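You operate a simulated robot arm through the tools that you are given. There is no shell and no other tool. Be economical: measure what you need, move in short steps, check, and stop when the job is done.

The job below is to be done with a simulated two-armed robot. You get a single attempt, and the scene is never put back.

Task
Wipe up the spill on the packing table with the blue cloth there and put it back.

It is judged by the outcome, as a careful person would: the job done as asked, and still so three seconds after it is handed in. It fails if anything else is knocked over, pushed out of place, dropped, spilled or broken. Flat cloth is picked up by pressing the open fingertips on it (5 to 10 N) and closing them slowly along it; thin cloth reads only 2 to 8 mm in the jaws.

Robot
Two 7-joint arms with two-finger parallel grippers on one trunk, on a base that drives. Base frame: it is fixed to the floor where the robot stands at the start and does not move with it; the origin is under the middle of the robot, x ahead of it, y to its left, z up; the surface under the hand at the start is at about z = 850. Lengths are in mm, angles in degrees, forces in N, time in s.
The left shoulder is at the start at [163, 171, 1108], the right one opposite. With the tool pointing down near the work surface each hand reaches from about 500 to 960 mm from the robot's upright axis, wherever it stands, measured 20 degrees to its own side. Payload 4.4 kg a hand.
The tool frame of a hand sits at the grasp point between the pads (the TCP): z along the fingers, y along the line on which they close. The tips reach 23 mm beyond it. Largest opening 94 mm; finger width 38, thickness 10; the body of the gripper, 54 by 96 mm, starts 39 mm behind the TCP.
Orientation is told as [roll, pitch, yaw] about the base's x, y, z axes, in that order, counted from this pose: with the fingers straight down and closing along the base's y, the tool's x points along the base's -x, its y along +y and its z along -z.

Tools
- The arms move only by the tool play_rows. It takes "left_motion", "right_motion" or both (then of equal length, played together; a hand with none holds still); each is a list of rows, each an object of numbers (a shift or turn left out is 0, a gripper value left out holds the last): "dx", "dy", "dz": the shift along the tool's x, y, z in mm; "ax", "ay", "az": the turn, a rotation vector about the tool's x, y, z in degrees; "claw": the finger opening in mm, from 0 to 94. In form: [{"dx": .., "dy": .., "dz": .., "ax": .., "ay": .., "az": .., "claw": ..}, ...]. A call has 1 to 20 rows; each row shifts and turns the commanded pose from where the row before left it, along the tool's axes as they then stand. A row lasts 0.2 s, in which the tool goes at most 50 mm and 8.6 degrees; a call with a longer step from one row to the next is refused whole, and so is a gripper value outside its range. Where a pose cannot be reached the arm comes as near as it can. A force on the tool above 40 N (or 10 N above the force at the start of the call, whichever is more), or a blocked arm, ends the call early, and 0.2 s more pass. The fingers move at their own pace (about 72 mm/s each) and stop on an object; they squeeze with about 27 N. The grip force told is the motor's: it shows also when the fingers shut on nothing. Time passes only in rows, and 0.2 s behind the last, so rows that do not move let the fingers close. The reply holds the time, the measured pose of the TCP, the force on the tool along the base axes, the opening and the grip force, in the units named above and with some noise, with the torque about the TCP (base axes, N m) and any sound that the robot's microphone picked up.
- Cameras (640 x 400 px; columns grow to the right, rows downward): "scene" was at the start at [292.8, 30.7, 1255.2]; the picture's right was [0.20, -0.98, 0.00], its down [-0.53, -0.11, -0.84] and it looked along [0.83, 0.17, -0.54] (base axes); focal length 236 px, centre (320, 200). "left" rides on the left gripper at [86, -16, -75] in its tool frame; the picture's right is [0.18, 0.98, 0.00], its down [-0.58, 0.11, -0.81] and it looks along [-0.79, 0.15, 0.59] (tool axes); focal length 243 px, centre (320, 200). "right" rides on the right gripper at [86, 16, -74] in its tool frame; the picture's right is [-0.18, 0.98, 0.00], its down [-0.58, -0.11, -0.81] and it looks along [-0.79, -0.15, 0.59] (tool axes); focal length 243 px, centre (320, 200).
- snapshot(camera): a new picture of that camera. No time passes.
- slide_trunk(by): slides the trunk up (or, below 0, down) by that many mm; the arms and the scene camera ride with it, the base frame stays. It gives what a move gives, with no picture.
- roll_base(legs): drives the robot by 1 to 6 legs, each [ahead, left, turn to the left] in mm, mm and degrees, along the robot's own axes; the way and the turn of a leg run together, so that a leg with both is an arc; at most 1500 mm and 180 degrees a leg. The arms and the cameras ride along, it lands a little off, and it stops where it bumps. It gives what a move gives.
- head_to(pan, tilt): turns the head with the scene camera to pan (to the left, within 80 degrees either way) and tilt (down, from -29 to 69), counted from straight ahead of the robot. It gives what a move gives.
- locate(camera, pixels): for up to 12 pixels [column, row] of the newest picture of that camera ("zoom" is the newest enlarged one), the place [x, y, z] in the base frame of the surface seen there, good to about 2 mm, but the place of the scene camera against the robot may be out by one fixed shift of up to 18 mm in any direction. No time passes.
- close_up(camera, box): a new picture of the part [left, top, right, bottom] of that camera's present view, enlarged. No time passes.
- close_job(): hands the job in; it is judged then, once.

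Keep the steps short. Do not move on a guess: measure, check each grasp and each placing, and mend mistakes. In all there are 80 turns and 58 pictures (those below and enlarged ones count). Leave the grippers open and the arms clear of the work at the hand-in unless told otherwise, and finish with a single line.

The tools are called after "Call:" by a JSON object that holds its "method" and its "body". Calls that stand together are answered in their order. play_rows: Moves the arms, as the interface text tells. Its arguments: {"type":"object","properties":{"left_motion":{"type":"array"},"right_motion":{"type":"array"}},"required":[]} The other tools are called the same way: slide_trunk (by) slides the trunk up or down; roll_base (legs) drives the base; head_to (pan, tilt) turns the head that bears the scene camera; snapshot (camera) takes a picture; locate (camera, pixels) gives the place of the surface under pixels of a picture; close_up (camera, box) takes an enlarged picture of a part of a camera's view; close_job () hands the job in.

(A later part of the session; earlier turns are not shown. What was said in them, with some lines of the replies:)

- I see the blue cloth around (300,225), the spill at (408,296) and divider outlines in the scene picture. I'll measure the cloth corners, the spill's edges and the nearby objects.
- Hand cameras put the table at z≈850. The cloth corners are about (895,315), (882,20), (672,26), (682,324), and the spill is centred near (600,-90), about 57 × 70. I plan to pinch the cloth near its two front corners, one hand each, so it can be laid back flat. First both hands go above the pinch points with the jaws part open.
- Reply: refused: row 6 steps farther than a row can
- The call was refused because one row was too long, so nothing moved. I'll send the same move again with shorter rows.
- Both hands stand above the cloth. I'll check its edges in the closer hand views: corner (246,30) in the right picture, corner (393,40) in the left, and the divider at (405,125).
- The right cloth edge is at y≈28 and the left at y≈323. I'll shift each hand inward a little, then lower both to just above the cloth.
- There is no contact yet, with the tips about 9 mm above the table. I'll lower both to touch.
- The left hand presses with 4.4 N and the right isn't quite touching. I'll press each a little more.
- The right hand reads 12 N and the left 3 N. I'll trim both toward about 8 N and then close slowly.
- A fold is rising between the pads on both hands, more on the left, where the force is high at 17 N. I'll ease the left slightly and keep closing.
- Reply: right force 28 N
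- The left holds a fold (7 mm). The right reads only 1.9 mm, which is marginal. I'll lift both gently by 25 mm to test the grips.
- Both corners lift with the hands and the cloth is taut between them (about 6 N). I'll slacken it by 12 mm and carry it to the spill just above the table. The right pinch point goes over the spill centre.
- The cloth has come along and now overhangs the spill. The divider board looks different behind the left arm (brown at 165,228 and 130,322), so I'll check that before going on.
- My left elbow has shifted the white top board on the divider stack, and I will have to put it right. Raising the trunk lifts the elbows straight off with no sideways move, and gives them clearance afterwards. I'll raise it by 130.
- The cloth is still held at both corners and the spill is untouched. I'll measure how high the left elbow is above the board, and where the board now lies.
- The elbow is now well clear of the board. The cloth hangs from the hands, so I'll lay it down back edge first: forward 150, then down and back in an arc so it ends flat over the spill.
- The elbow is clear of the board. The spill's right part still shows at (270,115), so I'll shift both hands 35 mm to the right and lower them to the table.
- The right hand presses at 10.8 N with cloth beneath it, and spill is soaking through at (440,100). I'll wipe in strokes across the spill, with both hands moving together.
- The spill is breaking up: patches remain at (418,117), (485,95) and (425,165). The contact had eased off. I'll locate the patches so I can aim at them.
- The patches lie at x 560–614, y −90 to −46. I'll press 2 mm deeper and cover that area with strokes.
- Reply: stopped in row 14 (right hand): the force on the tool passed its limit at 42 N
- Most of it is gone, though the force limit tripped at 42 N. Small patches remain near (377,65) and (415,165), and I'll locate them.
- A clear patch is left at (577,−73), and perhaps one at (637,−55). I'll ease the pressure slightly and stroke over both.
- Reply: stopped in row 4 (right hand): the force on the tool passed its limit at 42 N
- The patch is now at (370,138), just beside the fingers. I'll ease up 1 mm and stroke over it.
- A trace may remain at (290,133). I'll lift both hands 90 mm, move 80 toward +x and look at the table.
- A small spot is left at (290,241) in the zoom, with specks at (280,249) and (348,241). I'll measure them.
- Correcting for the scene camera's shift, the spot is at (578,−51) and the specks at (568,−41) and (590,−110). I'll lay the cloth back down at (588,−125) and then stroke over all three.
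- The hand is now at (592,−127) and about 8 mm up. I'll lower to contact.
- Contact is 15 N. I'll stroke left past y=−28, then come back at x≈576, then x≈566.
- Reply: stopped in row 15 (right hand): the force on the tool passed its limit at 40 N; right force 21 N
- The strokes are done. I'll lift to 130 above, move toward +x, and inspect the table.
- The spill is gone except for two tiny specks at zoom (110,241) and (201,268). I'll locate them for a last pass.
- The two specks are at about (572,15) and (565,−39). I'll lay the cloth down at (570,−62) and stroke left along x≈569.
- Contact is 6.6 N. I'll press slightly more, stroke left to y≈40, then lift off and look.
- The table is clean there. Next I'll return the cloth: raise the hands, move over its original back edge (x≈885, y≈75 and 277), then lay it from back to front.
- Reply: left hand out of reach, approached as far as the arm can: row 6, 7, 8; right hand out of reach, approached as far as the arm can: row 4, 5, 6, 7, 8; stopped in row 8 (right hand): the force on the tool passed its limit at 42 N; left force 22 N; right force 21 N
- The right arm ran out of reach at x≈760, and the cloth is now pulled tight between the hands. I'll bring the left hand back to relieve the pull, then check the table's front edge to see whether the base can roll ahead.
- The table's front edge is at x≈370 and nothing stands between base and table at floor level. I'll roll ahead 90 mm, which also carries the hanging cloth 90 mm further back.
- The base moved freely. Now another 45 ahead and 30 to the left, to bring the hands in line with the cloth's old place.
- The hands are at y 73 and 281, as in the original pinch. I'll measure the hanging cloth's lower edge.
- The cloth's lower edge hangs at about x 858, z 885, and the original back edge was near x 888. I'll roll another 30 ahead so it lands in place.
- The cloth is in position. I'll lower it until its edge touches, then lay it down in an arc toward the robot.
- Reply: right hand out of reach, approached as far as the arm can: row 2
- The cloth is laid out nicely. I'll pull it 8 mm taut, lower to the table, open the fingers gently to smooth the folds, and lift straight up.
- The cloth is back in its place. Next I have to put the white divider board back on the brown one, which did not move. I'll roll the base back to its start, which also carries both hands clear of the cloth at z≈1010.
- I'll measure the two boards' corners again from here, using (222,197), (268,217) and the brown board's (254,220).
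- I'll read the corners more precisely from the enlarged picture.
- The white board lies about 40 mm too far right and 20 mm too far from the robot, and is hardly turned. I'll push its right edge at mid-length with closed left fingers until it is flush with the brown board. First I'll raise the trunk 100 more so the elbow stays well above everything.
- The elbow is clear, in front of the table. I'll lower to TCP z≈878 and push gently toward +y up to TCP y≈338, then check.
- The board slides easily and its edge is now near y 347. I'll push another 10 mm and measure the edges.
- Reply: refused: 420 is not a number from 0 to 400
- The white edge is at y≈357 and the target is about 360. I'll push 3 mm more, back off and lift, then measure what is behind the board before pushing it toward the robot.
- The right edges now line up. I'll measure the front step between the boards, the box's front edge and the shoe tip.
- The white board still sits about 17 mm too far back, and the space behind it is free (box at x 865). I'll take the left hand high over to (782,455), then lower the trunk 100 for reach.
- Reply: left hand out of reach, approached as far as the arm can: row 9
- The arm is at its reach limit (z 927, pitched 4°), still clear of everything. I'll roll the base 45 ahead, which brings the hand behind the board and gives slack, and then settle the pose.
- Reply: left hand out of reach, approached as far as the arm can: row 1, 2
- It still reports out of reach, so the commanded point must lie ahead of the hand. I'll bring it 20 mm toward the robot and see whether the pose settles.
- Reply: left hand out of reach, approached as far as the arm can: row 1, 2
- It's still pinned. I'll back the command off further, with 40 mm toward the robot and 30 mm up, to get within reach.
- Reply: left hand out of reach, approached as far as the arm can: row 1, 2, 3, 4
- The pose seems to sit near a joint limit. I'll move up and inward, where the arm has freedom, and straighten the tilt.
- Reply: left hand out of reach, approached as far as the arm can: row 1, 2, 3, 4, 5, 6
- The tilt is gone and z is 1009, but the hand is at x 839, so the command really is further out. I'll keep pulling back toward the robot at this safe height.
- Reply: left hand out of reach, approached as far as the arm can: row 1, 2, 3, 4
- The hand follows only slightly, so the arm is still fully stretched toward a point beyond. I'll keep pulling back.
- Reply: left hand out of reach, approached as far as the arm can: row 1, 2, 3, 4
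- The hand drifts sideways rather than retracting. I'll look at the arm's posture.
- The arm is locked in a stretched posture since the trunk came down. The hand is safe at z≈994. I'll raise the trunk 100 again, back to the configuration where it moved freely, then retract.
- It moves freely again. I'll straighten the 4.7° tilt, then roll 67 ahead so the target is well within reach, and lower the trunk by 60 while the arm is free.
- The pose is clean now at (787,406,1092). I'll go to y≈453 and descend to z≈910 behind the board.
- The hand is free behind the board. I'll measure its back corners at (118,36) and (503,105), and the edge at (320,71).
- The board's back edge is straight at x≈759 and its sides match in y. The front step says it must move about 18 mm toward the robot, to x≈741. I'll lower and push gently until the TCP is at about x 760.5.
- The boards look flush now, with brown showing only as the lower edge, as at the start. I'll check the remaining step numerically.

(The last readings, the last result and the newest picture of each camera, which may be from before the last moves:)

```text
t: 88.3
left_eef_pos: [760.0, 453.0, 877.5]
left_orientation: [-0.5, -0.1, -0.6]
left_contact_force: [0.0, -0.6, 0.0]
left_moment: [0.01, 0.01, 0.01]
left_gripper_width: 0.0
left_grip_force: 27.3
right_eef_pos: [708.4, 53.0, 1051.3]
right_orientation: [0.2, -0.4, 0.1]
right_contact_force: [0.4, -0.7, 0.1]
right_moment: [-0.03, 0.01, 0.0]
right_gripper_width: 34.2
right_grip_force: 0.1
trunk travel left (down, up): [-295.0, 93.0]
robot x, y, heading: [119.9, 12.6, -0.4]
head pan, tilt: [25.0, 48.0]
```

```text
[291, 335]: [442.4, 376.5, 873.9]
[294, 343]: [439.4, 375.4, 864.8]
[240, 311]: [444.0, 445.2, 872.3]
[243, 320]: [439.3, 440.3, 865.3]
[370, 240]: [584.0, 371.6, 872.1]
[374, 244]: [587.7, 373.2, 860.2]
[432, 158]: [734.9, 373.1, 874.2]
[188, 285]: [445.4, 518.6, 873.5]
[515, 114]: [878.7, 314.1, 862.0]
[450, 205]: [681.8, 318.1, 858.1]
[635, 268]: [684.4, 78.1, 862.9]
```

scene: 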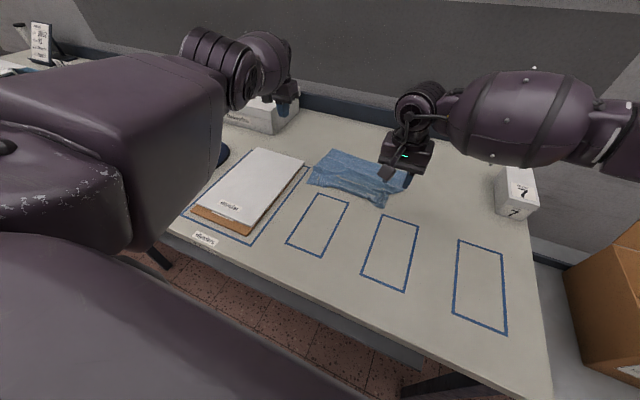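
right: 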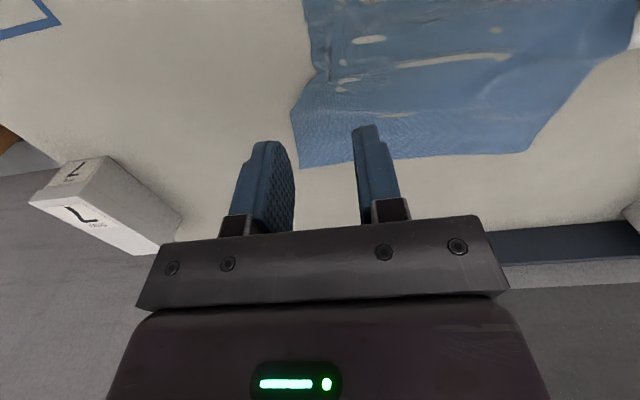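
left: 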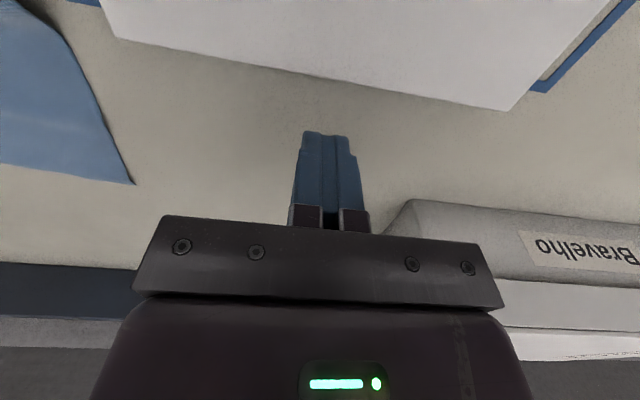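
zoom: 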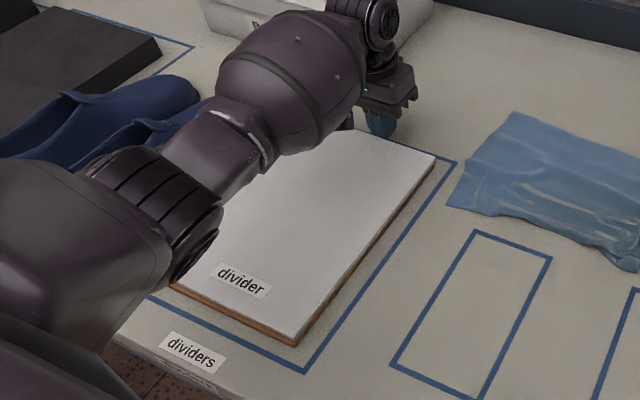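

The boards match to within about 3 mm, and the cloth lies in its old place. I'll withdraw the left hand: back off, straight up, then pull in over the table.

Call:
{"method": "play_rows", "body": {"left_motion": [{"dx": -5}, {"dx": -5}, {"dz": -40}, {"dz": -40}, {"dz": -40}, {"dz": -40}, {"dz": -30}, {"dy": -40}, {"dy": -40}, {"dy": -40}, {"dx": 40, "claw": 94}, {"dx": 40}, {}], "right_motion": [{}, {}, {"dz": -30}, {}, {}, {}, {}, {"dy": -40}, {"dy": -40}, {"dy": -40}, {"dy": -40, "claw": 94}, {"dy": -20}, {}]}}

Call:
{"method": "roll_base", "body": {"legs": [[-116, -13, 0]]}}

Call:
{"method": "head_to", "body": {"pan": 8, "tilt": 48}}

Call:
{"method": "snapshot", "body": {"camera": "scene"}}

```text
t: 91.1
left_eef_pos: [687.5, 333.2, 1068.0]
left_orientation: [-0.5, 0.0, -0.7]
left_contact_force: [0.3, 0.2, -0.9]
left_moment: [0.0, 0.02, -0.02]
left_gripper_width: 94.2
left_grip_force: 0.0
right_eef_pos: [706.0, -128.1, 1080.9]
right_orientation: [0.2, -0.2, 0.2]
right_contact_force: [0.7, 0.5, -0.9]
right_moment: [-0.03, -0.01, 0.0]
right_gripper_width: 93.9
right_grip_force: 0.0
trunk travel left (down, up): [-295.0, 93.0]
robot x, y, heading: [117.1, 12.4, -0.2]
head pan, tilt: [25.0, 48.0]
```

```text
t: 92.3
left_eef_pos: [572.9, 320.1, 1068.1]
left_orientation: [-0.4, -0.1, -0.7]
left_contact_force: [-0.4, -0.2, -0.4]
left_moment: [-0.01, -0.03, -0.02]
left_gripper_width: 94.2
left_grip_force: 0.1
right_eef_pos: [590.7, -140.8, 1082.9]
right_orientation: [0.1, -0.4, 0.1]
right_contact_force: [-0.6, -0.2, -0.4]
right_moment: [0.01, -0.02, 0.03]
right_gripper_width: 94.0
right_grip_force: 0.0
trunk travel left (down, up): [-295.0, 93.0]
robot x, y, heading: [4.7, 1.8, -0.2]
head pan, tilt: [25.0, 48.0]
```

```text
t: 93.1
left_eef_pos: [574.6, 319.4, 1067.0]
left_orientation: [-0.5, 0.1, -0.8]
left_contact_force: [-0.9, -0.8, -0.4]
left_moment: [0.01, 0.0, -0.01]
left_gripper_width: 94.1
left_grip_force: 0.1
right_eef_pos: [593.1, -141.7, 1080.4]
right_orientation: [0.2, -0.4, 0.0]
right_contact_force: [-0.9, 0.3, 0.1]
right_moment: [-0.03, 0.0, 0.0]
right_gripper_width: 93.9
right_grip_force: 0.1
trunk travel left (down, up): [-295.0, 93.0]
robot x, y, heading: [2.1, -1.9, -0.2]
head pan, tilt: [8.0, 48.0]
```

```text
1 pictures are left
```

scene: 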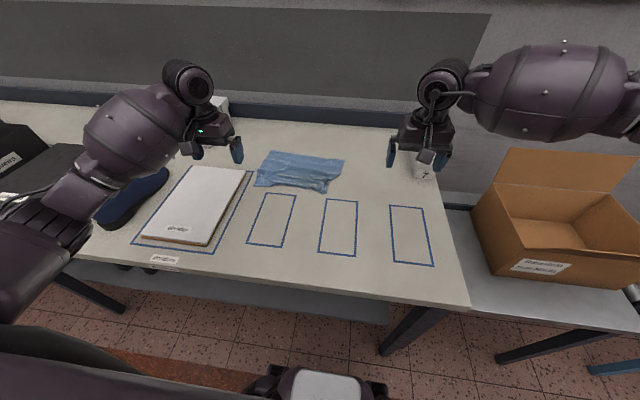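

The divider is back in its outline, the cloth is back and the hands are clear. I'll use the last picture to check the wiped area.

Call:
{"method": "close_up", "body": {"camera": "scene", "box": [240, 140, 450, 275]}}

```text
2.96 times, centred on (345, 208) of scene
```

zoom: 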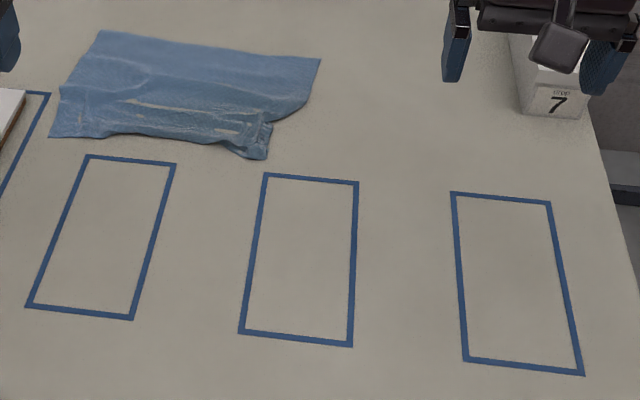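

The table is clean, the cloth is back in its place, the divider is reset, and the grippers are open and clear. I'm handing in.

Call:
{"method": "close_job", "body": {}}

```text
The job is handed in.
```

The spill is wiped up and the blue cloth is back in its place, slightly wrinkled; my left elbow knocked the white divider board out of place along the way, and I pushed it back to within about 3 mm of the board under it.
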